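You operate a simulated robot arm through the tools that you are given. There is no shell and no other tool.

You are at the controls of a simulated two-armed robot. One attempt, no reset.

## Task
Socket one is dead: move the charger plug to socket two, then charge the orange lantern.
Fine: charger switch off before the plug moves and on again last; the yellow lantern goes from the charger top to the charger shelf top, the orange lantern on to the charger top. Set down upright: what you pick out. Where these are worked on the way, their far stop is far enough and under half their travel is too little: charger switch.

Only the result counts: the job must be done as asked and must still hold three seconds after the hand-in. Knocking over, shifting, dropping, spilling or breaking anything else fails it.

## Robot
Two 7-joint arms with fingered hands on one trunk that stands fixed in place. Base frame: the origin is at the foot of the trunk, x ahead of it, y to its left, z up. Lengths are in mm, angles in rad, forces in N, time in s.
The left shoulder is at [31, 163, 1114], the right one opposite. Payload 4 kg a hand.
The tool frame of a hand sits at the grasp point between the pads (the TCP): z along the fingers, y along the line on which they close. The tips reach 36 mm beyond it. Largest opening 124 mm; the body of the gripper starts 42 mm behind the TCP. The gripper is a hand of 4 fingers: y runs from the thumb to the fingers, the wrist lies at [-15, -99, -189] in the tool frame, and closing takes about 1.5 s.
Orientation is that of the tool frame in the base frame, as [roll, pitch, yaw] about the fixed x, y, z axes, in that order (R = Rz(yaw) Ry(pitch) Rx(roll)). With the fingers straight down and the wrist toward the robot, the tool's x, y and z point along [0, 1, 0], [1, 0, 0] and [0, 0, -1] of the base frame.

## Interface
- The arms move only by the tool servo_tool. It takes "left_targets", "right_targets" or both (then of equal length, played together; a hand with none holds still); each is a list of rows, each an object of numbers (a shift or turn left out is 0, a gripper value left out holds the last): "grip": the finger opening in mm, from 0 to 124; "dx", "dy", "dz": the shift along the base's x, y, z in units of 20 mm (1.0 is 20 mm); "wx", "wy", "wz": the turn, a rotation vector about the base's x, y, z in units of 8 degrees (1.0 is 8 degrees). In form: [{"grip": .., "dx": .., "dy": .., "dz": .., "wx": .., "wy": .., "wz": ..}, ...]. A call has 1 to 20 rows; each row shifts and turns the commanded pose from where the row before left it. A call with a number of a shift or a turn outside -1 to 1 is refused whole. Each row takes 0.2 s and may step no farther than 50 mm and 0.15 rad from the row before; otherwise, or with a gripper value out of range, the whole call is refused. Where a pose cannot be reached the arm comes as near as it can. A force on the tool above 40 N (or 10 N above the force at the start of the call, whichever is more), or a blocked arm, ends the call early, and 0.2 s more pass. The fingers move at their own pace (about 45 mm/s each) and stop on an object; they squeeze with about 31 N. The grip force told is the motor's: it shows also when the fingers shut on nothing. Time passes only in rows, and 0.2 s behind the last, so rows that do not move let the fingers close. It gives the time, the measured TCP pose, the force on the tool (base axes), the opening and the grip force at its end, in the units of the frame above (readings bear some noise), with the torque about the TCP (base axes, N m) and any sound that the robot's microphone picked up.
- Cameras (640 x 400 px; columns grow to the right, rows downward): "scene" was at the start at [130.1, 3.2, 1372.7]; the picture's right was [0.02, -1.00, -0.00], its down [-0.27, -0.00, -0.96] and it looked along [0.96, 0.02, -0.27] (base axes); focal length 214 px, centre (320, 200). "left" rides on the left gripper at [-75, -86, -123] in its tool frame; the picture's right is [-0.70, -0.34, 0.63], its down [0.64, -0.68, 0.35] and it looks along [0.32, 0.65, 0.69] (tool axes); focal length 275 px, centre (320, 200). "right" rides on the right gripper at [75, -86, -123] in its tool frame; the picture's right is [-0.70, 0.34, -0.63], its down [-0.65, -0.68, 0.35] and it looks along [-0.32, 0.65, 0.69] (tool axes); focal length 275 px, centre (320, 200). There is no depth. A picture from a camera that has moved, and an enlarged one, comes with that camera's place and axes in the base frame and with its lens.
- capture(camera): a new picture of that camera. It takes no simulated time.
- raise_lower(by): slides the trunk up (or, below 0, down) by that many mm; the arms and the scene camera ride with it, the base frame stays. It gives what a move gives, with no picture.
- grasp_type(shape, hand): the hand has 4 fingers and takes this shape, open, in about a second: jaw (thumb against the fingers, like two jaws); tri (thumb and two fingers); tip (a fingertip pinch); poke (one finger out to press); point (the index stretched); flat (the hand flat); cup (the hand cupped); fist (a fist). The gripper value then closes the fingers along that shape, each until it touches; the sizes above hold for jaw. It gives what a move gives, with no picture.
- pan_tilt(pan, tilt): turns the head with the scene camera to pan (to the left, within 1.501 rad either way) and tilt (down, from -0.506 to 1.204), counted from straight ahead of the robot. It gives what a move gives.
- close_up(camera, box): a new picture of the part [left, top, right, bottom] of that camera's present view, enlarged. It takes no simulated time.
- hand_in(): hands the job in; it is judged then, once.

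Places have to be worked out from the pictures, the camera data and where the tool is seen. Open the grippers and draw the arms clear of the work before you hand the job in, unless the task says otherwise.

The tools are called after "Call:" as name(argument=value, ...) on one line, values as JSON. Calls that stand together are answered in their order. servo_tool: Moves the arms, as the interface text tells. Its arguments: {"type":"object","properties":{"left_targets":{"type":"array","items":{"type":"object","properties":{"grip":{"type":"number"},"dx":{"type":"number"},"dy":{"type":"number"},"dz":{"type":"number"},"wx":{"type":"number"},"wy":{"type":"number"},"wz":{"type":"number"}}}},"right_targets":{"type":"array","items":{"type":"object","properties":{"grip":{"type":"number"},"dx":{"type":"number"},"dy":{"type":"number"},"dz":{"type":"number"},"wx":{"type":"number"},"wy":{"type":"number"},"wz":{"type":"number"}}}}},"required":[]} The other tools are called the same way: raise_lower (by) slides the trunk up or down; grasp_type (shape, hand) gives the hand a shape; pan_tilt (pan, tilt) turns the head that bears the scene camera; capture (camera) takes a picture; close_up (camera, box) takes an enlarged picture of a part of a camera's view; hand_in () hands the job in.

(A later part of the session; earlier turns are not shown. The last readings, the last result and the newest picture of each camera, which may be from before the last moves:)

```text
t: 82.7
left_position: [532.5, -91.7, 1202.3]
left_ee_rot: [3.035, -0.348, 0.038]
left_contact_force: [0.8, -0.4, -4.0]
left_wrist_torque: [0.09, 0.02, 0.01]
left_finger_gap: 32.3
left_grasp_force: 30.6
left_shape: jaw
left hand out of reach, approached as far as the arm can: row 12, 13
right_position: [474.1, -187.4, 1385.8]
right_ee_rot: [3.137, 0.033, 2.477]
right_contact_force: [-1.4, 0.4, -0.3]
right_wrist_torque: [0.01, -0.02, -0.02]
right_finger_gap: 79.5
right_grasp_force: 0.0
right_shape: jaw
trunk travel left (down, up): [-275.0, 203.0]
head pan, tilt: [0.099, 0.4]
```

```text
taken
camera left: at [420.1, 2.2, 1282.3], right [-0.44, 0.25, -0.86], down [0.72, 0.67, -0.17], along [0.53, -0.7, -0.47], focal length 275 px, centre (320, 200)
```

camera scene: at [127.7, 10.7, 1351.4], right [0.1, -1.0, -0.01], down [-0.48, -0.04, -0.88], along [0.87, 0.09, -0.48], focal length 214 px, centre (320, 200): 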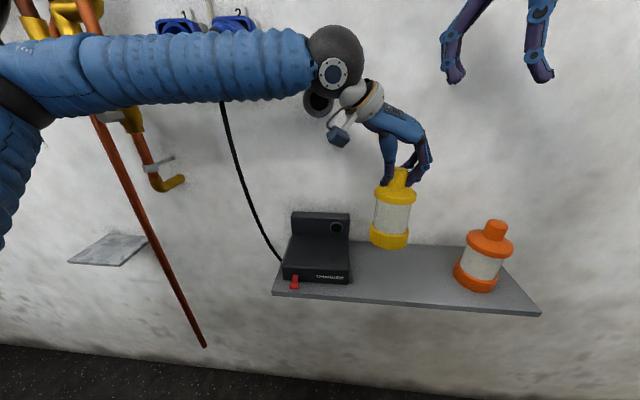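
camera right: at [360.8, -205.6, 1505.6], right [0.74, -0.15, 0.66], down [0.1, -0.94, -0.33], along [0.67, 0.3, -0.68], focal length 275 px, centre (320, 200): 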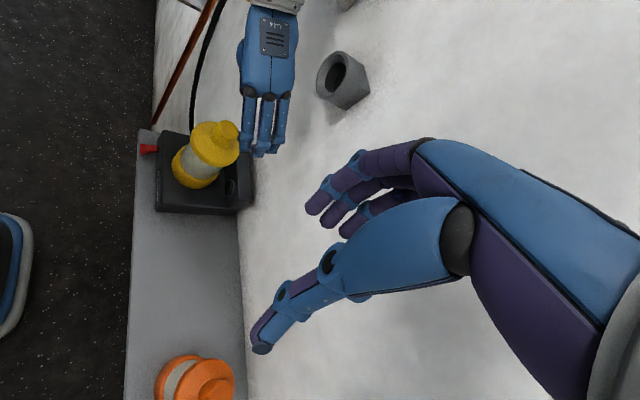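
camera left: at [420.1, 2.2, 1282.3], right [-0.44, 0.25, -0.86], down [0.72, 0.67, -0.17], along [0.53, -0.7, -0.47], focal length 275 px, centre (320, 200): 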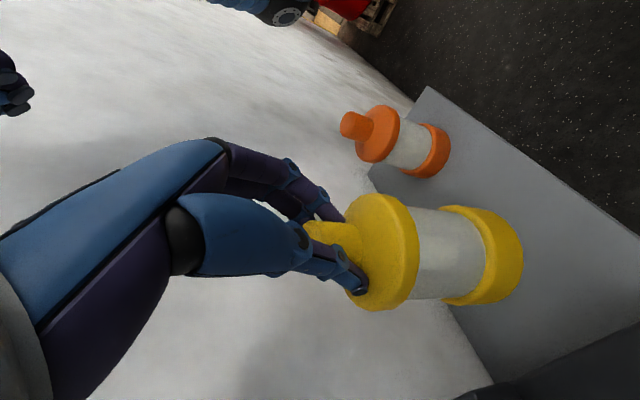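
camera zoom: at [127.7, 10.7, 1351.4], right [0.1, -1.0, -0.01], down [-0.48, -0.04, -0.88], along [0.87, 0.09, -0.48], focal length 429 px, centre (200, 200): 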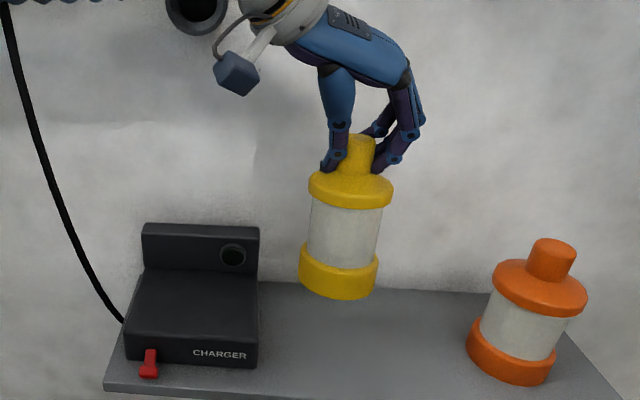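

The lantern now hangs upright over the open shelf, but the left arm is at its reach limit here. I'll come back 8 mm in y for margin and lower it in stages.

Call:
servo_tool(left_targets=[{"dy": 0.4}, {"dz": -0.7}, {"dz": -0.7}, {"dz": -0.7}, {"dz": -0.7}, {"dz": -0.7}, {"dz": -0.5}, {}])

Call:
close_up(camera="scene", box=[300, 140, 460, 300])

```text
t: 84.5
left_position: [532.0, -82.3, 1123.4]
left_ee_rot: [3.034, -0.348, 0.037]
left_contact_force: [-0.1, -0.3, -4.3]
left_wrist_torque: [0.06, -0.03, 0.0]
left_finger_gap: 32.3
left_grasp_force: 31.5
left_shape: jaw
right_position: [474.8, -189.4, 1384.7]
right_ee_rot: [3.136, 0.033, 2.474]
right_contact_force: [0.4, 0.1, 0.1]
right_wrist_torque: [0.0, -0.02, 0.0]
right_finger_gap: 79.6
right_grasp_force: 0.0
right_shape: jaw
trunk travel left (down, up): [-275.0, 203.0]
head pan, tilt: [0.099, 0.4]
```

```text
2.50 times, centred on (380, 220) of scene
camera zoom: at [127.4, 10.7, 1351.4], right [0.1, -1.0, -0.01], down [-0.48, -0.04, -0.88], along [0.87, 0.09, -0.48], focal length 536 px, centre (170, 150)
```

zoom: 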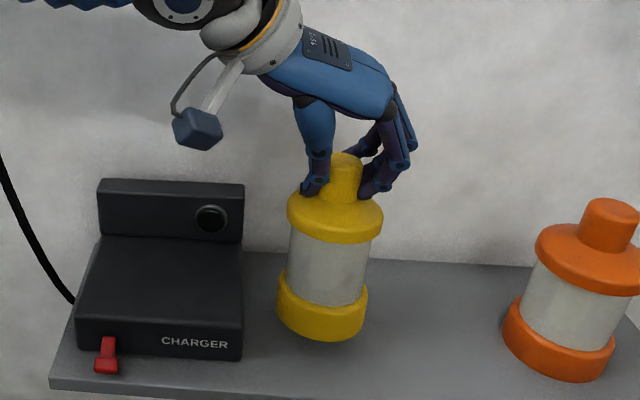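

The lantern is upright and about 20 mm above the shelf. I'll lower it in fine steps until it touches down.

Call:
servo_tool(left_targets=[{"dz": -0.25}, {"dz": -0.25}, {"dz": -0.2}, {"dz": -0.1}, {}])

Call:
close_up(camera="scene", box=[300, 140, 460, 300])

```text
t: 85.7
left_position: [533.1, -82.3, 1106.4]
left_ee_rot: [3.035, -0.347, 0.036]
left_contact_force: [0.0, -0.4, -4.3]
left_wrist_torque: [0.02, 0.01, 0.01]
left_finger_gap: 32.1
left_grasp_force: 31.5
left_shape: jaw
right_position: [474.5, -187.2, 1386.0]
right_ee_rot: [3.136, 0.032, 2.475]
right_contact_force: [-0.1, -0.7, -1.1]
right_wrist_torque: [-0.02, 0.02, -0.01]
right_finger_gap: 79.7
right_grasp_force: 0.0
right_shape: jaw
trunk travel left (down, up): [-275.0, 203.0]
head pan, tilt: [0.099, 0.4]
```

```text
2.50 times, centred on (380, 220) of scene
camera zoom: at [127.6, 10.7, 1351.3], right [0.1, -1.0, -0.01], down [-0.48, -0.04, -0.88], along [0.87, 0.09, -0.48], focal length 536 px, centre (170, 150)
```

zoom: 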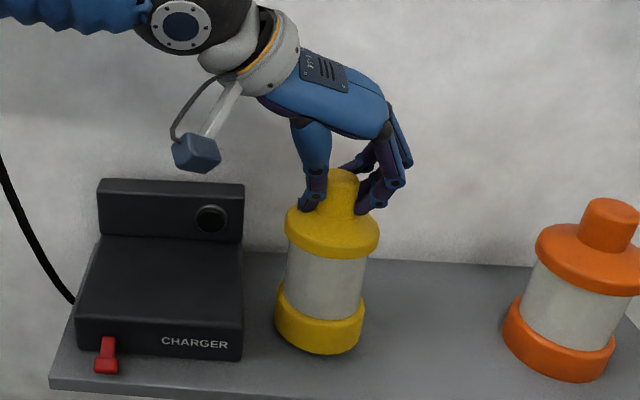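

Still hanging (−4.3 N). I'll continue down in 2 mm steps until the load transfers.

Call:
servo_tool(left_targets=[{"dz": -0.1}, {"dz": -0.1}, {"dz": -0.1}, {}])

```text
t: 86.7
left_position: [532.4, -82.4, 1101.3]
left_ee_rot: [3.035, -0.347, 0.035]
left_contact_force: [1.0, 0.0, -3.1]
left_wrist_torque: [0.04, -0.01, 0.01]
left_finger_gap: 32.1
left_grasp_force: 30.9
left_shape: jaw
right_position: [475.0, -187.3, 1384.6]
right_ee_rot: [3.135, 0.035, 2.475]
right_contact_force: [-0.2, 0.0, 0.0]
right_wrist_torque: [0.0, 0.02, -0.01]
right_finger_gap: 79.8
right_grasp_force: 0.1
right_shape: jaw
trunk travel left (down, up): [-275.0, 203.0]
head pan, tilt: [0.099, 0.4]
```

The load is just starting to ease, so contact is near. A few more small steps.

Call:
servo_tool(left_targets=[{"dz": -0.1}, {"dz": -0.1}, {}])

Call:
close_up(camera="scene", box=[300, 140, 460, 300])

```text
t: 87.5
left_position: [533.1, -82.2, 1098.1]
left_ee_rot: [3.033, -0.348, 0.037]
left_contact_force: [-1.3, 0.8, 3.1]
left_wrist_torque: [0.07, -0.03, 0.01]
left_finger_gap: 32.2
left_grasp_force: 30.9
left_shape: jaw
right_position: [474.7, -187.5, 1385.4]
right_ee_rot: [3.137, 0.033, 2.477]
right_contact_force: [0.9, 0.5, -0.2]
right_wrist_torque: [0.01, -0.04, 0.0]
right_finger_gap: 79.7
right_grasp_force: 0.2
right_shape: jaw
trunk travel left (down, up): [-275.0, 203.0]
head pan, tilt: [0.099, 0.4]
```

```text
2.50 times, centred on (380, 220) of scene
camera zoom: at [127.1, 10.8, 1351.5], right [0.1, -1.0, -0.01], down [-0.48, -0.04, -0.88], along [0.87, 0.09, -0.48], focal length 536 px, centre (170, 150)
```

zoom: 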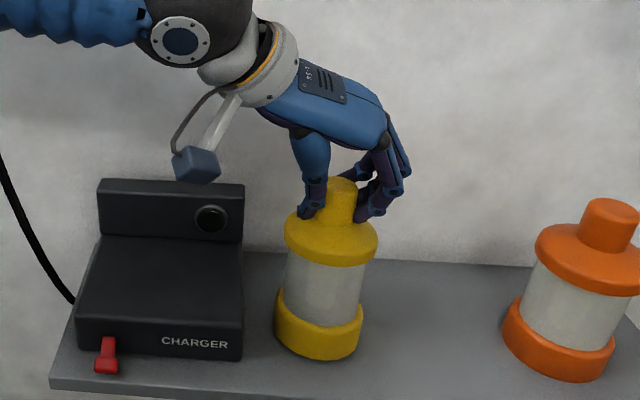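

The force flipped to +3 N, so the lantern rests on the shelf. Opening the hand.

Call:
servo_tool(left_targets=[{"grip": 50}, {}, {"grip": 90}, {}, {}, {}])

Call:
close_up(camera="scene", box=[300, 140, 460, 300])

Call:
capture(camera="left")

```text
t: 88.9
left_position: [532.5, -82.6, 1097.8]
left_ee_rot: [3.034, -0.349, 0.036]
left_contact_force: [-0.1, 0.1, 0.6]
left_wrist_torque: [-0.02, -0.01, 0.01]
left_finger_gap: 89.7
left_grasp_force: 0.0
left_shape: jaw
right_position: [473.4, -188.4, 1385.8]
right_ee_rot: [3.137, 0.034, 2.476]
right_contact_force: [-0.3, 0.4, -0.6]
right_wrist_torque: [-0.01, -0.03, 0.0]
right_finger_gap: 79.8
right_grasp_force: 0.1
right_shape: jaw
trunk travel left (down, up): [-275.0, 203.0]
head pan, tilt: [0.099, 0.4]
```

```text
2.50 times, centred on (380, 220) of scene
camera zoom: at [127.4, 10.7, 1351.4], right [0.1, -1.0, -0.01], down [-0.48, -0.04, -0.88], along [0.87, 0.09, -0.48], focal length 536 px, centre (170, 150)
```

zoom: 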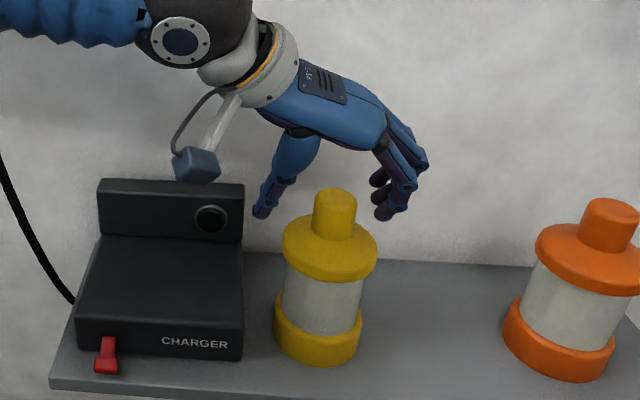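

```text
taken
camera left: at [420.2, 10.7, 1177.2], right [-0.44, 0.25, -0.86], down [0.72, 0.67, -0.17], along [0.53, -0.7, -0.47], focal length 275 px, centre (320, 200)
```

left: 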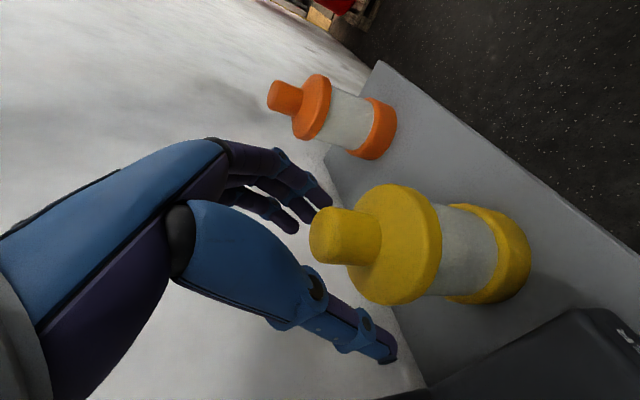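

The yellow lantern stands upright on the shelf. I'll raise the left hand straight up and then retreat back and to the left, well clear of the cable.

Call:
servo_tool(left_targets=[{"dz": 0.7}, {"dz": 0.8}, {"dz": 0.8}, {"dz": 0.8}, {"dz": 0.8}, {"dz": 0.8, "wx": 0.35}, {"dz": 0.8, "wx": 0.34}, {"dx": -0.8}, {"dx": -0.8}, {"dx": -0.8}, {"dx": -0.8}, {"dx": -0.8}, {"dx": -0.6, "dy": 0.5}, {"dy": 1}, {"dy": 1}, {"dy": 1}, {"dy": 1}, {"dy": 1}, {}])

Call:
capture(camera="scene")

```text
t: 92.9
left_position: [445.1, 35.4, 1205.6]
left_ee_rot: [3.14, -0.351, 0.001]
left_contact_force: [-0.2, -0.7, -0.4]
left_wrist_torque: [0.01, -0.01, 0.0]
left_finger_gap: 89.8
left_grasp_force: 0.1
left_shape: jaw
left hand out of reach, approached as far as the arm can: row 7, 8
right_position: [476.4, -187.8, 1385.1]
right_ee_rot: [3.136, 0.034, 2.476]
right_contact_force: [-0.1, 0.2, 0.5]
right_wrist_torque: [0.0, 0.0, -0.01]
right_finger_gap: 79.8
right_grasp_force: 0.0
right_shape: jaw
trunk travel left (down, up): [-275.0, 203.0]
head pan, tilt: [0.099, 0.4]
```

```text
taken
camera scene: at [127.7, 10.1, 1351.3], right [0.1, -1.0, -0.01], down [-0.48, -0.04, -0.88], along [0.87, 0.09, -0.48], focal length 214 px, centre (320, 200)
```

scene: 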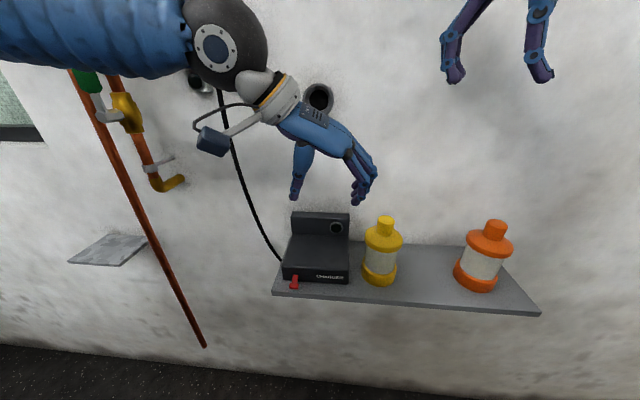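

Yellow is standing fine beside the charger. I'll park the left hand further left, and at the same time rotate and tilt the right hand toward the orange lantern while staying high.

Call:
servo_tool(left_targets=[{"dx": -0.5, "dy": 1}, {"dx": -0.5, "dy": 1}, {"dy": 1}, {"dy": 1}, {"dy": 1}, {"dy": 1}, {"dy": 1}, {"dy": 1}, {"dy": 1}, {"dy": 1}, {"dy": 1}, {"dy": 1}, {"dy": 1}, {}], right_targets=[{"dy": -0.5, "wz": 0.7}, {"dy": -0.5, "wz": 0.7}, {"dy": -0.5, "wz": 0.7}, {"dy": -0.5, "wz": 0.7}, {"dy": -0.5, "wz": 0.7}, {"dy": -0.5, "wz": 0.7}, {"dy": -0.5, "wz": 0.55}, {"dy": -0.5, "wy": -0.6}, {"dy": -0.5, "wy": -0.6}, {"dy": -0.5, "wy": -0.6}, {"dy": -0.5, "wy": -0.6}, {"dy": -0.5}, {"grip": 90}, {}])

Call:
capture(camera="scene")

Call:
capture(camera="right")

```text
t: 95.9
left_position: [426.8, 296.2, 1206.8]
left_ee_rot: [3.137, -0.35, 0.002]
left_contact_force: [0.4, 0.1, 0.8]
left_wrist_torque: [0.01, -0.02, 0.0]
left_finger_gap: 89.9
left_grasp_force: 0.1
left_shape: jaw
right_position: [342.8, -224.7, 1377.1]
right_ee_rot: [3.135, 0.365, 3.139]
right_contact_force: [0.2, -0.1, 0.9]
right_wrist_torque: [0.04, -0.02, 0.01]
right_finger_gap: 89.5
right_grasp_force: 0.1
right_shape: jaw
right hand out of reach, approached as far as the arm can: row 5, 6, 7, 8, 9, 10, 11, 12
trunk travel left (down, up): [-275.0, 203.0]
head pan, tilt: [0.099, 0.4]
```

```text
taken
camera scene: at [127.4, 10.1, 1351.4], right [0.1, -1.0, -0.01], down [-0.48, -0.04, -0.88], along [0.87, 0.09, -0.48], focal length 214 px, centre (320, 200)
```

scene: 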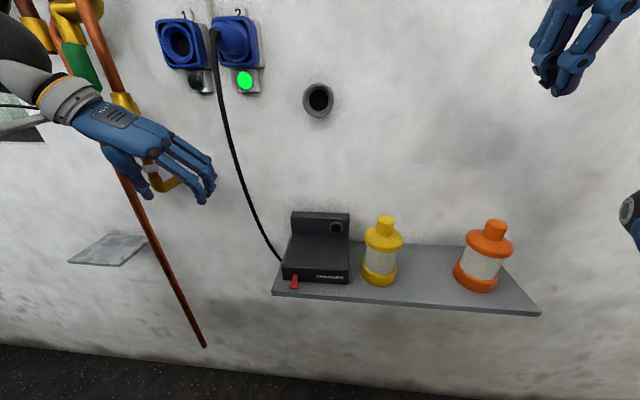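

```text
taken
camera right: at [230.2, -309.7, 1465.0], right [0.42, 0.33, 0.84], down [0.72, -0.68, -0.1], along [0.54, 0.65, -0.53], focal length 275 px, centre (320, 200)
```

right: 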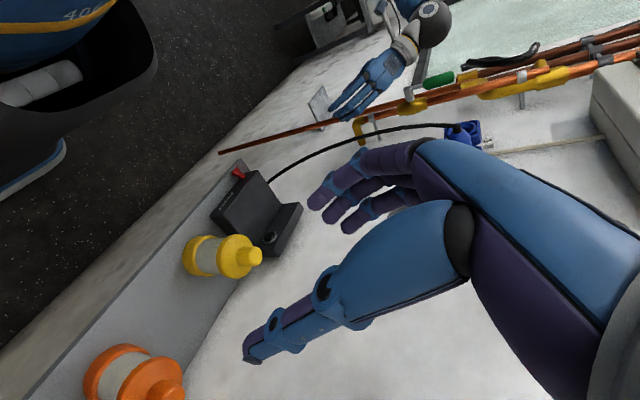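

The right arm took an awkward joint branch and could only reach (343, −225). I'll unwind it back to its default orientation at a comfortable high pose on its own side, as the left arm did, and approach again from there.

Call:
servo_tool(right_targets=[{"wy": 0.65, "dz": 0.4}, {"wy": 0.65, "dz": 0.4}, {"wy": 0.65, "dz": 0.4}, {"wy": 0.66, "dz": 0.4}, {"wz": -1, "dx": 0.4, "dz": 0.4}, {"wz": -1, "dx": 0.4, "dz": 0.4}, {"wz": -1, "dx": 0.4, "dz": 0.4}, {"wz": -1, "dx": 0.4, "dz": 0.4}, {"wz": -1, "dx": 0.4, "dz": 0.4}, {"wz": -1, "dx": 0.4, "dz": 0.4}, {"wz": -1, "dx": 0.4, "dz": 0.4}, {"wz": -1, "dx": 0.4, "dz": 0.4}, {"wz": -1, "dx": 0.4}, {"wz": -1, "dx": 0.4}, {"wz": -1, "dx": 0.4}, {"wz": -0.25, "dx": 0.4}, {}])

Call:
capture(camera="scene")

```text
t: 99.5
left_position: [425.4, 298.4, 1206.9]
left_ee_rot: [3.139, -0.352, 0.002]
left_contact_force: [-0.6, -0.5, -0.1]
left_wrist_torque: [0.03, -0.01, 0.03]
left_finger_gap: 89.9
left_grasp_force: 0.0
left_shape: jaw
right_position: [439.9, -223.7, 1474.2]
right_ee_rot: [3.136, 0.005, 1.567]
right_contact_force: [0.3, -0.1, -0.3]
right_wrist_torque: [0.03, 0.03, 0.02]
right_finger_gap: 89.5
right_grasp_force: 0.1
right_shape: jaw
trunk travel left (down, up): [-275.0, 203.0]
head pan, tilt: [0.099, 0.4]
```

```text
taken
camera scene: at [126.8, 10.9, 1351.4], right [0.1, -1.0, -0.01], down [-0.48, -0.04, -0.88], along [0.87, 0.09, -0.48], focal length 214 px, centre (320, 200)
```

scene: 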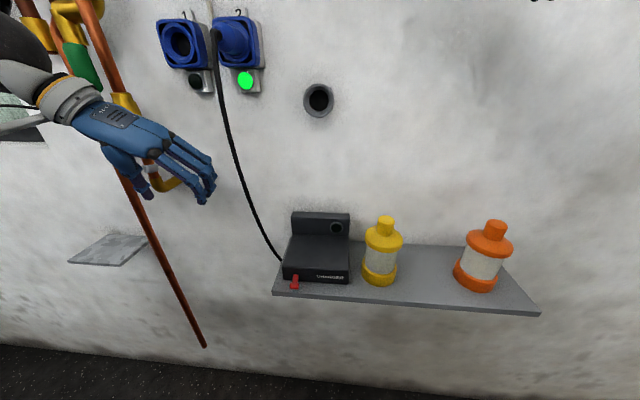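

Back at default orientation. I'll move to the mirror of the pose where the left arm rotated successfully (437, −361, 1530) and rotate +90° there.

Call:
servo_tool(right_targets=[{"dy": -0.98, "dz": 0.4}, {"dy": -0.98, "dz": 0.4}, {"dy": -0.98, "dz": 0.4}, {"dy": -0.98, "dz": 0.4}, {"dy": -0.98, "dz": 0.4}, {"dy": -0.98, "dz": 0.4}, {"dy": -0.98, "dz": 0.4}, {}])

Call:
servo_tool(right_targets=[{"wz": 1}, {"wz": 1}, {"wz": 1}, {"wz": 1}, {"wz": 1}, {"wz": 1}, {"wz": 1}, {"wz": 1}, {"wz": 1}, {"wz": 1}, {"wz": 1}, {"wz": 0.25}, {}])

Call:
capture(camera="scene")

```text
t: 101.3
left_position: [426.6, 297.1, 1205.6]
left_ee_rot: [3.137, -0.352, 0.002]
left_contact_force: [-0.4, 0.6, -0.1]
left_wrist_torque: [0.01, -0.02, 0.03]
left_finger_gap: 90.1
left_grasp_force: 0.0
left_shape: jaw
right_position: [442.0, -360.2, 1529.5]
right_ee_rot: [3.137, 0.005, 1.569]
right_contact_force: [0.2, 0.3, 0.1]
right_wrist_torque: [0.01, 0.01, -0.02]
right_finger_gap: 89.7
right_grasp_force: 0.0
right_shape: jaw
trunk travel left (down, up): [-275.0, 203.0]
head pan, tilt: [0.099, 0.4]
```

```text
t: 104.1
left_position: [425.6, 298.0, 1207.5]
left_ee_rot: [3.138, -0.352, 0.002]
left_contact_force: [-0.4, -0.8, 0.4]
left_wrist_torque: [0.01, 0.0, 0.0]
left_finger_gap: 90.0
left_grasp_force: 0.0
left_shape: jaw
right_position: [365.9, -281.9, 1498.3]
right_ee_rot: [3.132, 0.002, 3.139]
right_contact_force: [-0.1, 0.3, 0.1]
right_wrist_torque: [-0.02, 0.0, 0.01]
right_finger_gap: 89.6
right_grasp_force: 0.0
right_shape: jaw
right hand out of reach, approached as far as the arm can: row 8, 9, 10, 11, 12
trunk travel left (down, up): [-275.0, 203.0]
head pan, tilt: [0.099, 0.4]
```

```text
taken
camera scene: at [127.4, 11.1, 1351.4], right [0.1, -1.0, -0.01], down [-0.48, -0.04, -0.88], along [0.87, 0.09, -0.48], focal length 214 px, centre (320, 200)
```

scene: 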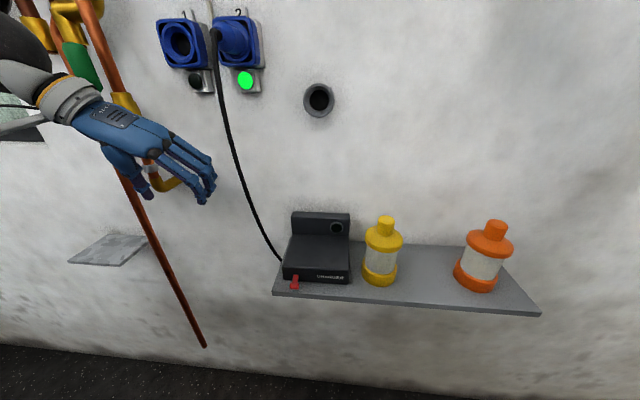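

The right arm can't go past about 150° of yaw here, so I'll use yaw 135°, with the closing axis diagonal but still horizontal. That's fine for a round knob. I'll turn back 45° and move above the orange lantern, adding a slight backward lean.

Call:
servo_tool(right_targets=[{"wz": -0.95}, {"wz": -0.95}, {"wz": -0.95}, {"wz": -0.95}, {"wz": -0.95}, {"wz": -0.86}, {"wx": -0.6, "wy": -0.6, "dx": 0.9, "dz": -0.9}, {"wx": -0.6, "wy": -0.6, "dx": 0.9, "dz": -0.9}, {"wx": -0.57, "wy": -0.57, "dx": 0.9, "dz": -0.9}, {"dx": 0.9, "dz": -0.9}, {"dx": 0.9, "dz": -0.9, "dy": -0.3}, {"dx": 0.9, "dz": -0.9, "dy": -0.3}, {"dx": 0.9, "dz": -0.9, "dy": -0.3}, {"dz": -0.9, "dx": 0.9, "dy": -0.2}, {"dz": -0.9}, {"dz": -0.9}, {"dz": -0.9}, {"dz": -0.9}, {}])

Call:
capture(camera="scene")

Call:
capture(camera="right")

```text
t: 108.1
left_position: [424.9, 298.1, 1205.0]
left_ee_rot: [3.134, -0.352, 0.005]
left_contact_force: [0.4, -1.3, -0.6]
left_wrist_torque: [-0.01, 0.03, -0.01]
left_finger_gap: 89.8
left_grasp_force: 0.0
left_shape: jaw
right_position: [509.1, -303.8, 1283.3]
right_ee_rot: [3.135, 0.355, 2.355]
right_contact_force: [0.6, -0.1, 0.8]
right_wrist_torque: [0.0, -0.02, -0.02]
right_finger_gap: 89.5
right_grasp_force: 0.0
right_shape: jaw
trunk travel left (down, up): [-275.0, 203.0]
head pan, tilt: [0.099, 0.4]
```

```text
taken
camera scene: at [127.1, 11.1, 1351.4], right [0.1, -1.0, -0.01], down [-0.48, -0.04, -0.88], along [0.87, 0.09, -0.48], focal length 214 px, centre (320, 200)
```

scene: 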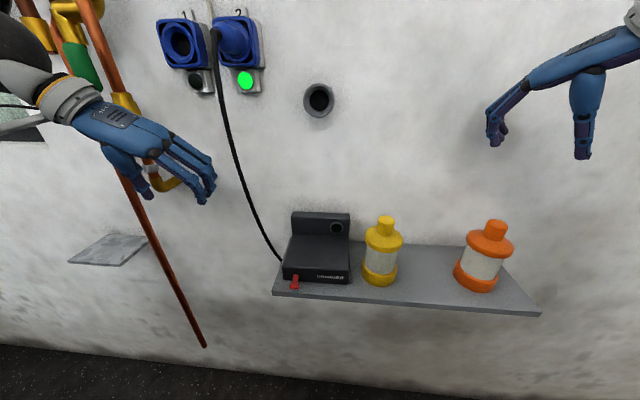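

```text
taken
camera right: at [369.8, -284.0, 1372.3], right [0.54, -0.07, 0.84], down [0.03, -0.99, -0.1], along [0.84, 0.08, -0.54], focal length 275 px, centre (320, 200)
```

right: 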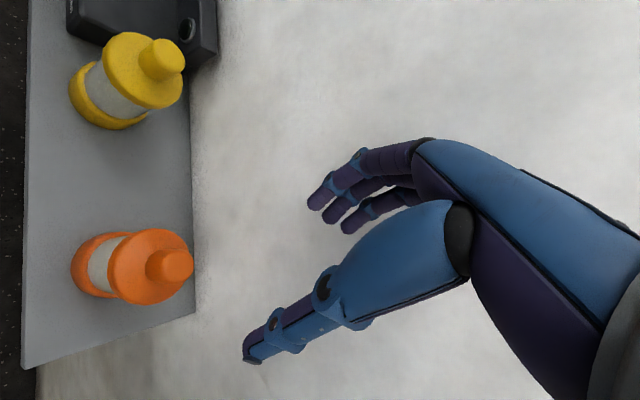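

The right arm now reaches over the orange lantern comfortably. I'll refine the knob position with close-ups from both cameras.

Call:
close_up(camera="right", box=[50, 200, 230, 330])

Call:
close_up(camera="scene", box=[440, 205, 540, 305])

```text
3.08 times, centred on (140, 265) of right
camera zoom: at [369.8, -284.0, 1372.3], right [0.54, -0.07, 0.84], down [0.03, -0.99, -0.1], along [0.84, 0.08, -0.54], focal length 847 px, centre (874, 0)
```

zoom: 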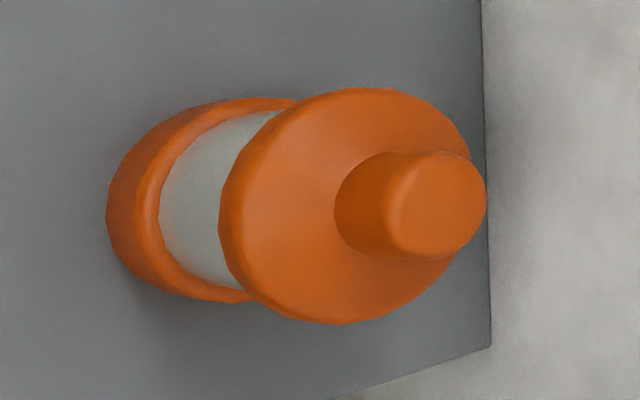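

```text
4.00 times, centred on (490, 255) of scene
camera zoom: at [127.1, 11.1, 1351.4], right [0.1, -1.0, -0.01], down [-0.48, -0.04, -0.88], along [0.87, 0.09, -0.48], focal length 858 px, centre (-360, -20)
```

zoom: 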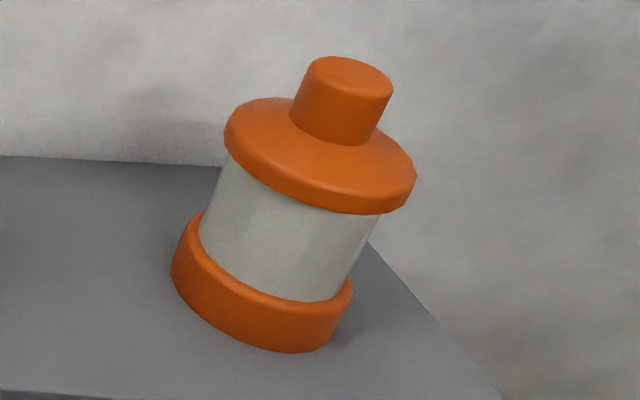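

Triangulated, the orange knob top is at about (528.5, −319, 1092). I'll shift the right hand accordingly and descend to just above it.

Call:
servo_tool(right_targets=[{"dx": 0.35, "dy": -0.25, "dz": -0.8}, {"dx": 0.32, "dy": -0.21, "dz": -0.8}, {"dz": -0.9}, {"dz": -0.9}, {"dz": -0.9}, {"dz": -0.9}, {"dz": -0.9}, {"dz": -0.9}, {}])

Call:
close_up(camera="scene", box=[420, 120, 600, 305])

Call:
capture(camera="right")

```text
t: 110.1
left_position: [426.2, 298.1, 1206.4]
left_ee_rot: [3.137, -0.351, 0.002]
left_contact_force: [-0.7, -0.3, 0.3]
left_wrist_torque: [-0.01, -0.01, 0.05]
left_finger_gap: 90.1
left_grasp_force: 0.1
left_shape: jaw
right_position: [523.7, -313.4, 1142.8]
right_ee_rot: [3.137, 0.354, 2.356]
right_contact_force: [0.6, 0.0, 0.4]
right_wrist_torque: [-0.01, -0.01, 0.0]
right_finger_gap: 89.6
right_grasp_force: 0.0
right_shape: jaw
trunk travel left (down, up): [-275.0, 203.0]
head pan, tilt: [0.099, 0.4]
```

```text
2.16 times, centred on (510, 212) of scene
camera zoom: at [127.2, 11.0, 1351.4], right [0.1, -1.0, -0.01], down [-0.48, -0.04, -0.88], along [0.87, 0.09, -0.48], focal length 464 px, centre (-91, 173)
```

zoom: 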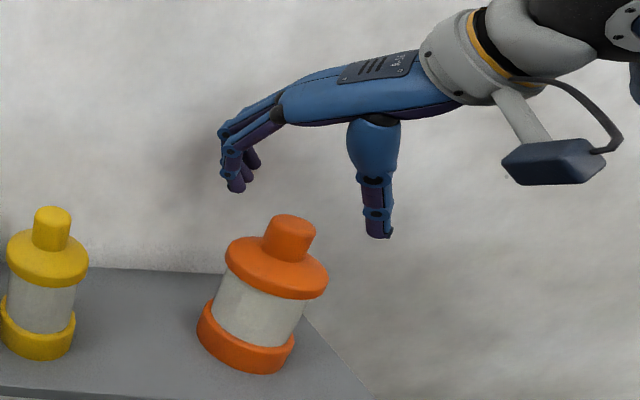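

```text
taken
camera right: at [384.6, -293.6, 1232.1], right [0.54, -0.07, 0.84], down [0.03, -0.99, -0.1], along [0.84, 0.08, -0.54], focal length 275 px, centre (320, 200)
```

right: 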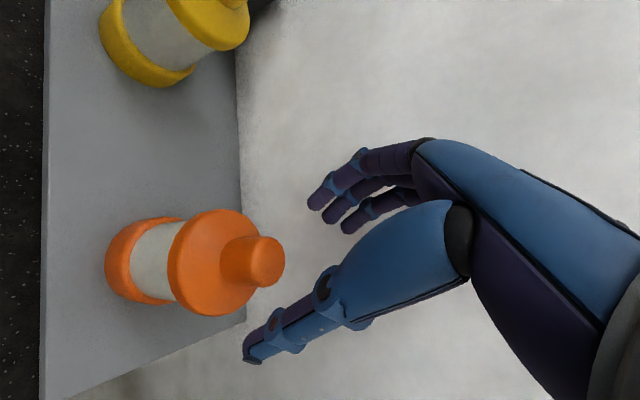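

The knob position is confirmed at about (527, −318). Descending the last 45 mm straight down.

Call:
servo_tool(right_targets=[{"dz": -0.6}, {"dz": -0.6}, {"dz": -0.6}, {"dz": -0.44}, {}])

Call:
close_up(camera="scene", box=[420, 120, 600, 305])

Call:
close_up(camera="right", box=[200, 150, 440, 350])

```text
t: 111.3
left_position: [424.5, 298.4, 1206.2]
left_ee_rot: [3.137, -0.352, 0.001]
left_contact_force: [0.6, -0.3, 0.2]
left_wrist_torque: [0.0, 0.02, 0.01]
left_finger_gap: 90.0
left_grasp_force: 0.0
left_shape: jaw
right_position: [522.0, -312.5, 1098.4]
right_ee_rot: [3.137, 0.354, 2.357]
right_contact_force: [0.3, 0.5, 0.8]
right_wrist_torque: [0.01, 0.01, 0.02]
right_finger_gap: 89.8
right_grasp_force: 0.0
right_shape: jaw
trunk travel left (down, up): [-275.0, 203.0]
head pan, tilt: [0.099, 0.4]
```

```text
2.16 times, centred on (510, 212) of scene
camera zoom: at [127.3, 10.9, 1351.4], right [0.1, -1.0, -0.01], down [-0.48, -0.04, -0.88], along [0.87, 0.09, -0.48], focal length 464 px, centre (-91, 173)
```

zoom: 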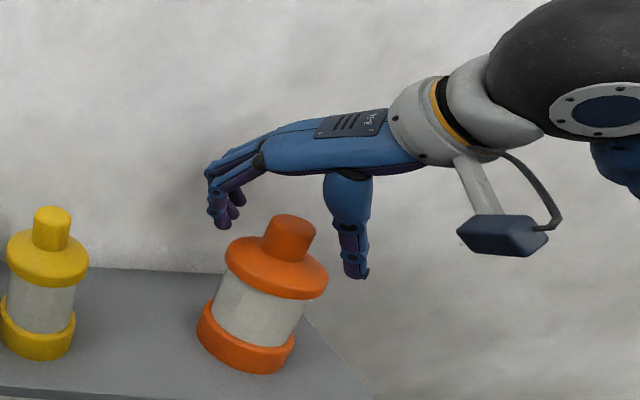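

```text
2.00 times, centred on (320, 250) of right
camera zoom: at [383.6, -293.4, 1187.4], right [0.54, -0.07, 0.84], down [0.03, -0.99, -0.1], along [0.84, 0.08, -0.54], focal length 551 px, centre (320, 100)
```

zoom: 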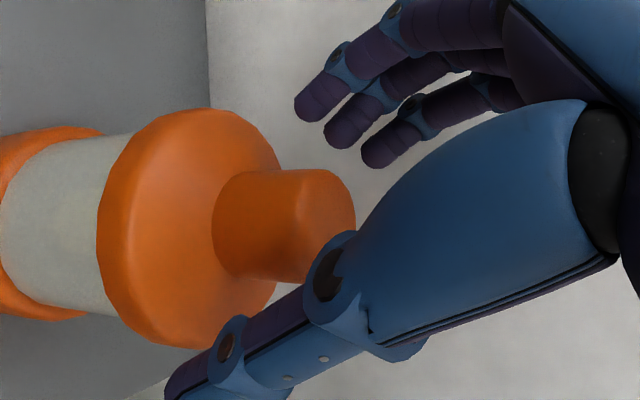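

This closely mirrors the view I had for the successful yellow grasp. Closing the right jaw.

Call:
servo_tool(right_targets=[{"grip": 40}, {}, {}, {}, {"grip": 15}, {}, {}, {}, {}])

Call:
close_up(camera="scene", box=[420, 120, 600, 305])

Call:
close_up(camera="right", box=[200, 150, 440, 350])

```text
t: 113.3
left_position: [427.0, 298.0, 1206.5]
left_ee_rot: [3.135, -0.352, 0.002]
left_contact_force: [-0.6, -0.1, -0.3]
left_wrist_torque: [0.01, 0.0, 0.0]
left_finger_gap: 89.8
left_grasp_force: 0.1
left_shape: jaw
right_position: [521.7, -312.7, 1098.3]
right_ee_rot: [3.135, 0.353, 2.355]
right_contact_force: [-0.3, 3.0, 11.1]
right_wrist_torque: [0.47, -0.68, 0.13]
right_finger_gap: 35.7
right_grasp_force: 30.7
right_shape: jaw
trunk travel left (down, up): [-275.0, 203.0]
head pan, tilt: [0.099, 0.4]
```

```text
2.16 times, centred on (510, 212) of scene
camera zoom: at [126.6, 11.3, 1351.5], right [0.1, -1.0, -0.01], down [-0.48, -0.04, -0.88], along [0.87, 0.09, -0.48], focal length 464 px, centre (-91, 173)
```

zoom: 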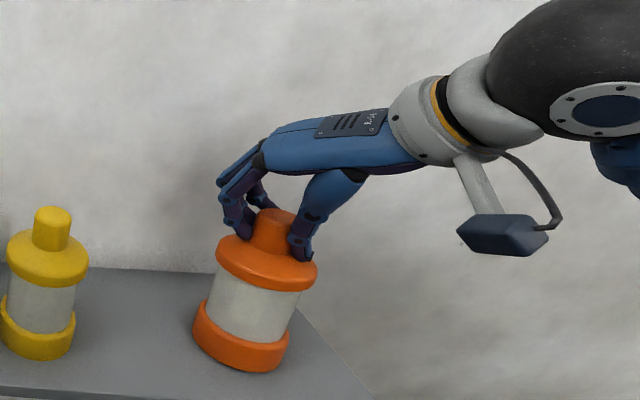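

```text
2.00 times, centred on (320, 250) of right
camera zoom: at [383.0, -293.0, 1188.0], right [0.54, -0.07, 0.84], down [0.03, -0.99, -0.1], along [0.84, 0.08, -0.54], focal length 551 px, centre (320, 100)
```

zoom: 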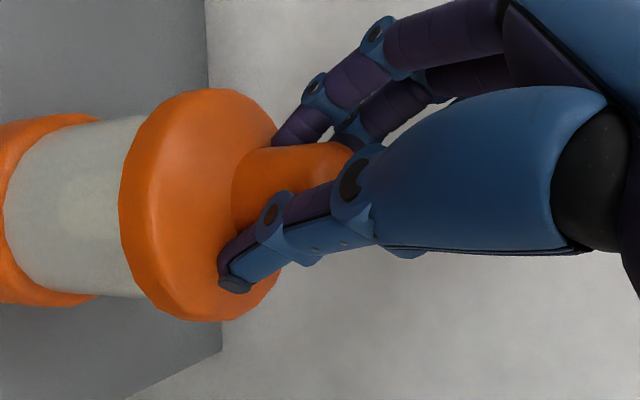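

Same grip signature as before (35.7 mm). Lifting the orange lantern gently.

Call:
servo_tool(right_targets=[{"dz": 0.2}, {"dz": 0.3}, {"dz": 0.4}, {"dz": 0.5}, {}])

Call:
close_up(camera="scene", box=[420, 120, 600, 305])

Call:
capture(camera="right")

```text
t: 114.5
left_position: [426.3, 297.2, 1206.4]
left_ee_rot: [3.137, -0.351, 0.001]
left_contact_force: [-0.6, -0.4, 0.8]
left_wrist_torque: [0.0, 0.0, -0.02]
left_finger_gap: 90.1
left_grasp_force: 0.0
left_shape: jaw
right_position: [524.4, -314.1, 1126.9]
right_ee_rot: [3.137, 0.354, 2.357]
right_contact_force: [0.4, 0.1, -3.6]
right_wrist_torque: [0.01, 0.01, 0.02]
right_finger_gap: 33.4
right_grasp_force: 30.8
right_shape: jaw
trunk travel left (down, up): [-275.0, 203.0]
head pan, tilt: [0.099, 0.4]
```

```text
2.16 times, centred on (510, 212) of scene
camera zoom: at [127.4, 10.5, 1351.3], right [0.1, -1.0, -0.01], down [-0.48, -0.04, -0.88], along [0.87, 0.09, -0.48], focal length 464 px, centre (-91, 173)
```

zoom: 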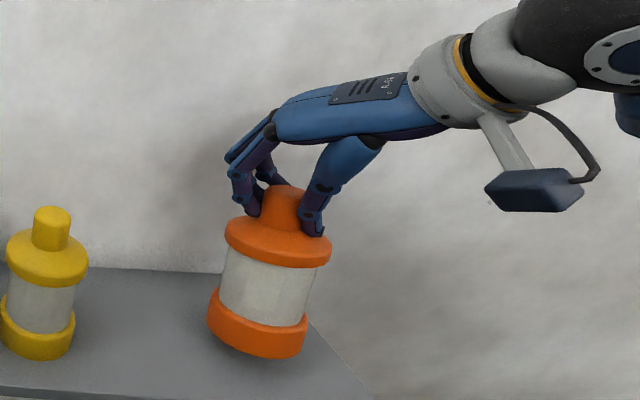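

```text
taken
camera right: at [384.3, -293.9, 1215.7], right [0.54, -0.07, 0.84], down [0.03, -0.99, -0.1], along [0.84, 0.08, -0.54], focal length 275 px, centre (320, 200)
```

right: 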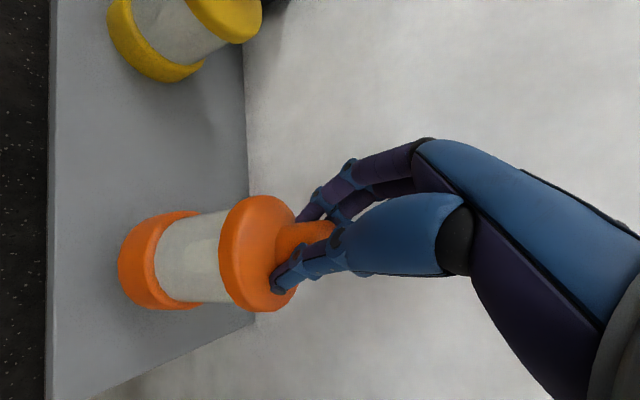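

Lifted (3.6 N), but the lantern leans toward the thumb side. I'll measure the lean more carefully before correcting it with the wrist.

Call:
close_up(camera="right", box=[100, 150, 360, 340])

Call:
close_up(camera="scene", box=[490, 190, 590, 300])

```text
2.11 times, centred on (230, 245) of right
camera zoom: at [384.3, -293.9, 1215.7], right [0.54, -0.07, 0.84], down [0.03, -0.99, -0.1], along [0.84, 0.08, -0.54], focal length 580 px, centre (510, 105)
```

zoom: 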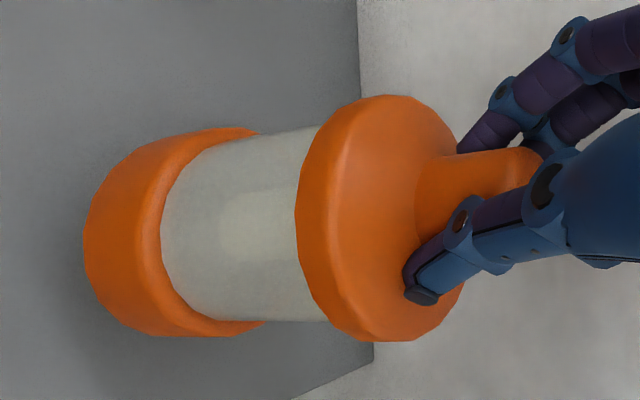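

```text
3.64 times, centred on (540, 245) of scene
camera zoom: at [127.4, 10.5, 1351.3], right [0.1, -1.0, -0.01], down [-0.48, -0.04, -0.88], along [0.87, 0.09, -0.48], focal length 780 px, centre (-480, 36)
```

zoom: 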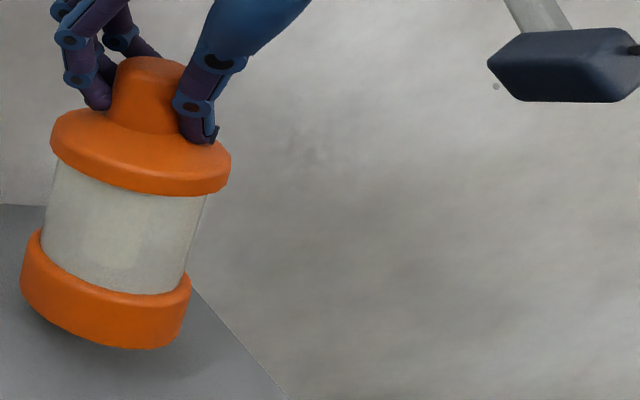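

The lantern leans about 7° toward the thumb side (−x, −y). I'll correct that with the wrist while lifting high enough to clear the yellow lantern.

Call:
servo_tool(right_targets=[{"wx": 0.2, "wy": -0.2, "dz": 0.5}, {"wx": 0.2, "wy": -0.2, "dz": 0.6}, {"wx": 0.18, "wy": -0.18, "dz": 0.7}, {"dz": 0.9}, {"dz": 0.9}, {"dz": 0.9}, {"dz": 0.9}, {"dz": 0.9}, {"dz": 0.9}, {"dz": 0.8}, {}, {}])

Call:
capture(camera="scene")

Call:
capture(camera="right")

```text
t: 117.1
left_position: [426.2, 297.3, 1205.2]
left_ee_rot: [3.137, -0.349, 0.002]
left_contact_force: [0.4, 0.5, 0.4]
left_wrist_torque: [0.01, -0.01, 0.02]
left_finger_gap: 89.9
left_grasp_force: 0.0
left_shape: jaw
right_position: [522.9, -312.7, 1287.4]
right_ee_rot: [3.015, 0.35, 2.313]
right_contact_force: [0.3, -0.3, -4.3]
right_wrist_torque: [-0.05, 0.02, 0.02]
right_finger_gap: 31.8
right_grasp_force: 31.3
right_shape: jaw
trunk travel left (down, up): [-275.0, 203.0]
head pan, tilt: [0.099, 0.4]
```

```text
taken
camera scene: at [127.4, 10.9, 1351.4], right [0.1, -1.0, -0.01], down [-0.48, -0.04, -0.88], along [0.87, 0.09, -0.48], focal length 214 px, centre (320, 200)
```

scene: 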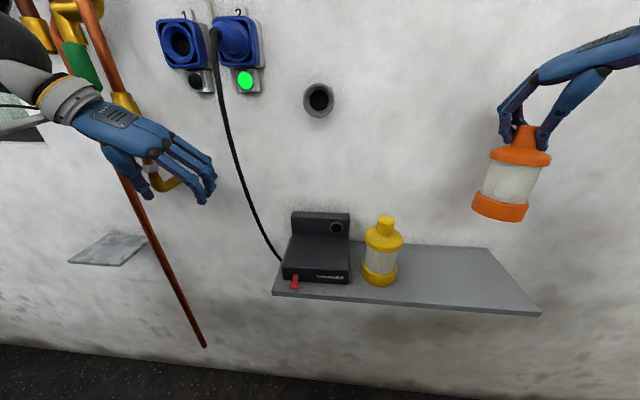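

```text
taken
camera right: at [377.0, -299.7, 1365.8], right [0.47, -0.14, 0.87], down [0.04, -0.98, -0.18], along [0.88, 0.12, -0.46], focal length 275 px, centre (320, 200)
```

right: 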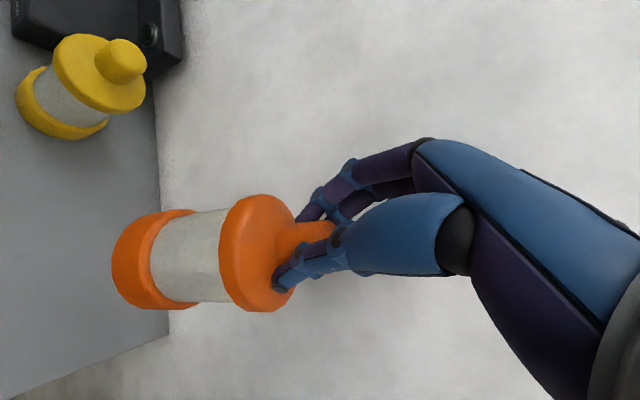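

I'll zoom in on both views to check how upright the lantern hangs now.

Call:
close_up(camera="right", box=[90, 150, 350, 340])

Call:
close_up(camera="scene", box=[450, 110, 570, 240])

```text
2.11 times, centred on (220, 245) of right
camera zoom: at [377.0, -299.7, 1365.8], right [0.47, -0.14, 0.87], down [0.04, -0.98, -0.18], along [0.88, 0.12, -0.46], focal length 580 px, centre (530, 105)
```

zoom: 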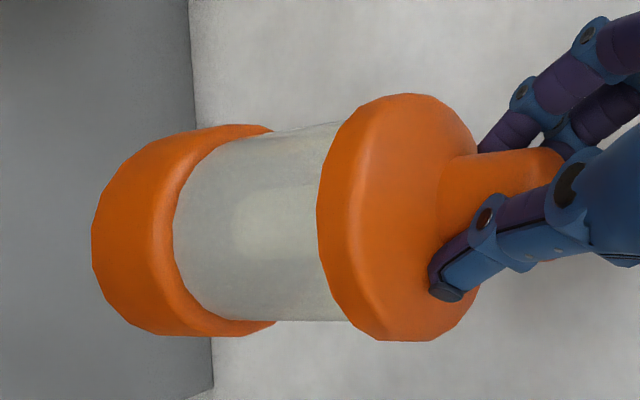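

```text
3.08 times, centred on (510, 175) of scene
camera zoom: at [127.4, 10.9, 1351.4], right [0.1, -1.0, -0.01], down [-0.48, -0.04, -0.88], along [0.87, 0.09, -0.48], focal length 660 px, centre (-265, 277)
```

zoom: 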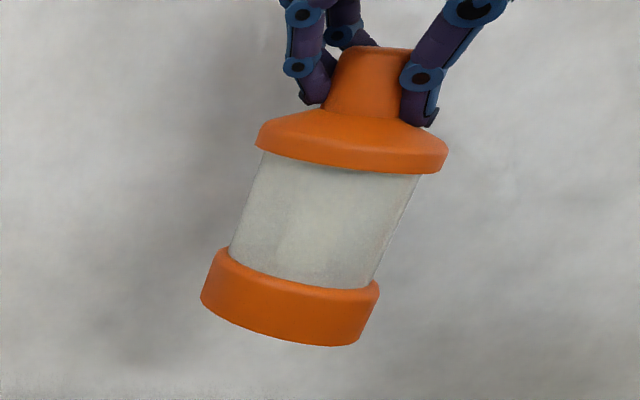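

The two views disagree slightly, so there may be some lean in x. The left camera sees the lantern from the side, so I'll check there.

Call:
capture(camera="left")

Call:
close_up(camera="left", box=[150, 0, 310, 110])

```text
taken
camera left: at [313.9, 382.6, 1294.3], right [-0.44, 0.33, -0.84], down [0.72, 0.68, -0.11], along [0.53, -0.65, -0.54], focal length 275 px, centre (320, 200)
```

left: 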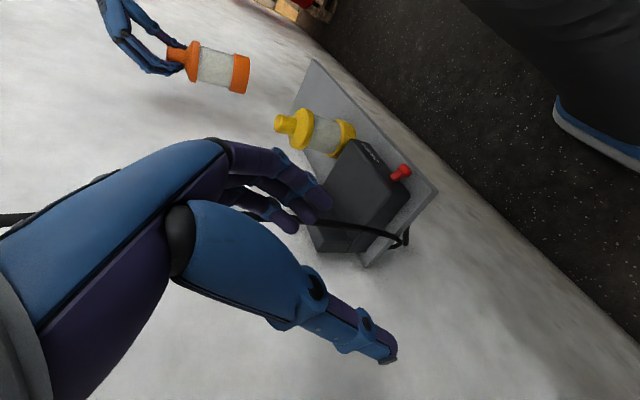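

```text
3.64 times, centred on (230, 55) of left
camera zoom: at [313.9, 382.6, 1294.3], right [-0.44, 0.33, -0.84], down [0.72, 0.68, -0.11], along [0.53, -0.65, -0.54], focal length 1001 px, centre (647, 727)
```

zoom: 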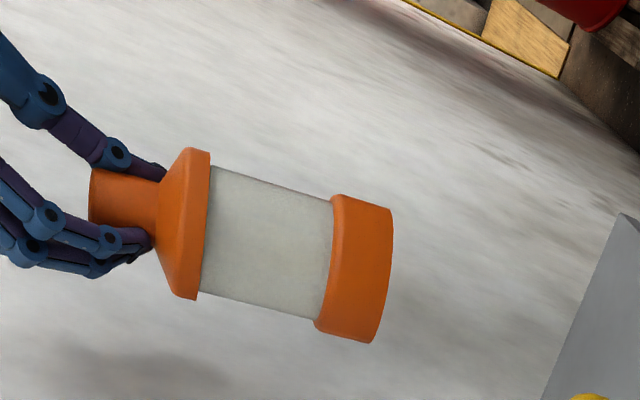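

To calibrate this measurement, I'll compare with the yellow lantern, known to be upright, in the same left view.

Call:
close_up(camera="left", box=[260, 80, 380, 180])

Call:
close_up(camera="scene", box=[340, 200, 440, 300])

```text
4.00 times, centred on (320, 130) of left
camera zoom: at [313.9, 382.6, 1294.3], right [-0.44, 0.33, -0.84], down [0.72, 0.68, -0.11], along [0.53, -0.65, -0.54], focal length 1101 px, centre (320, 480)
```

zoom: 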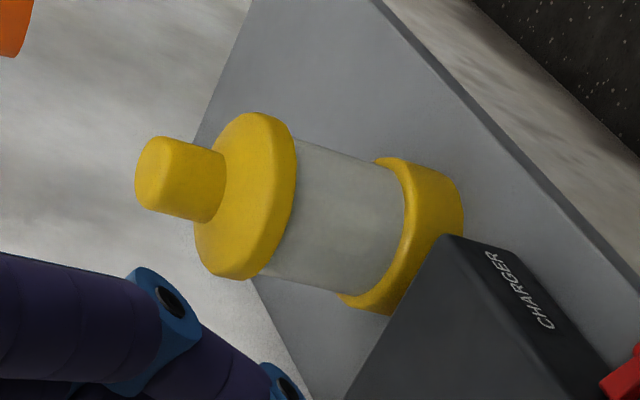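

```text
4.00 times, centred on (390, 250) of scene
camera zoom: at [127.4, 10.9, 1351.4], right [0.1, -1.0, -0.01], down [-0.48, -0.04, -0.88], along [0.87, 0.09, -0.48], focal length 858 px, centre (40, 0)
```

zoom: 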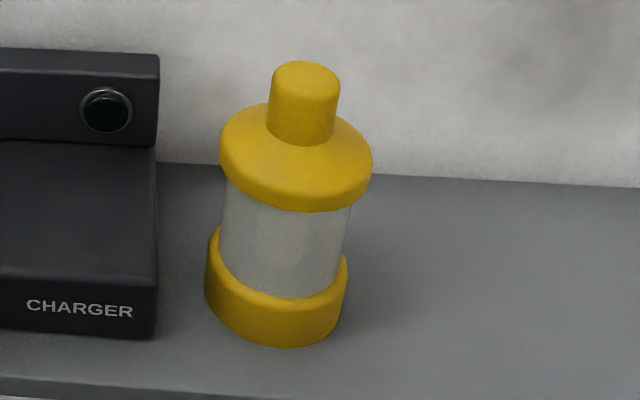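

Calibrated against the yellow lantern, the orange one's base leans about 8° toward the robot (−x), with negligible lean in y. I'll correct with −8° about y and re-check.

Call:
servo_tool(right_targets=[{"wy": -0.5}, {"wy": -0.5}, {}, {}])

Call:
close_up(camera="left", box=[150, 0, 310, 110])

Call:
close_up(camera="right", box=[90, 150, 350, 340])

```text
t: 118.1
left_position: [425.6, 296.8, 1206.9]
left_ee_rot: [3.138, -0.349, 0.002]
left_contact_force: [-0.1, 0.4, -0.1]
left_wrist_torque: [0.0, -0.03, 0.02]
left_finger_gap: 90.1
left_grasp_force: 0.2
left_shape: jaw
right_position: [523.5, -314.1, 1286.3]
right_ee_rot: [2.9, 0.444, 2.27]
right_contact_force: [0.2, 0.6, -3.2]
right_wrist_torque: [0.0, 0.11, 0.03]
right_finger_gap: 31.5
right_grasp_force: 31.5
right_shape: jaw
trunk travel left (down, up): [-275.0, 203.0]
head pan, tilt: [0.099, 0.4]
```

```text
3.64 times, centred on (230, 55) of left
camera zoom: at [313.8, 382.3, 1294.4], right [-0.44, 0.33, -0.84], down [0.72, 0.68, -0.11], along [0.53, -0.65, -0.54], focal length 1001 px, centre (647, 727)
```

zoom: 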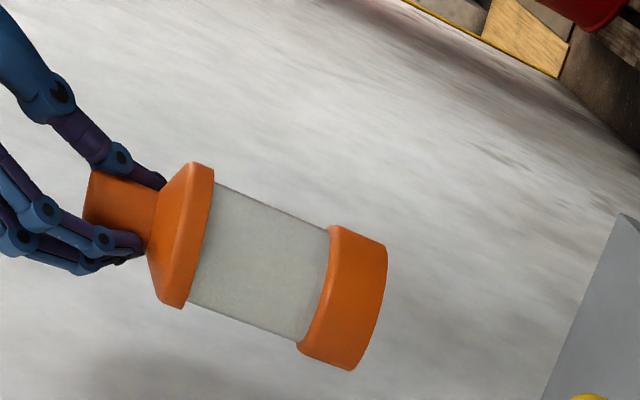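

```text
2.11 times, centred on (220, 245) of right
camera zoom: at [367.8, -300.5, 1344.0], right [0.35, -0.14, 0.93], down [0.07, -0.98, -0.17], along [0.94, 0.12, -0.33], focal length 580 px, centre (530, 105)
```

zoom: 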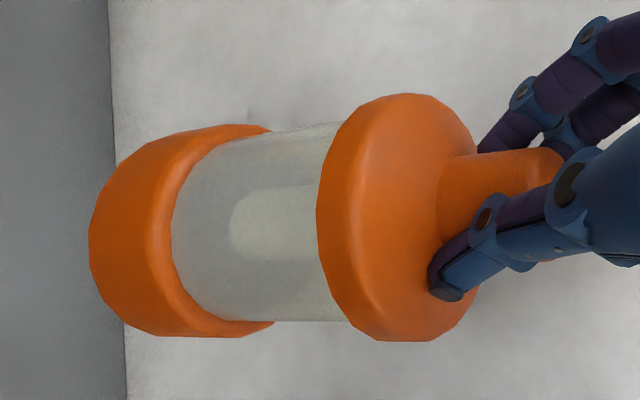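

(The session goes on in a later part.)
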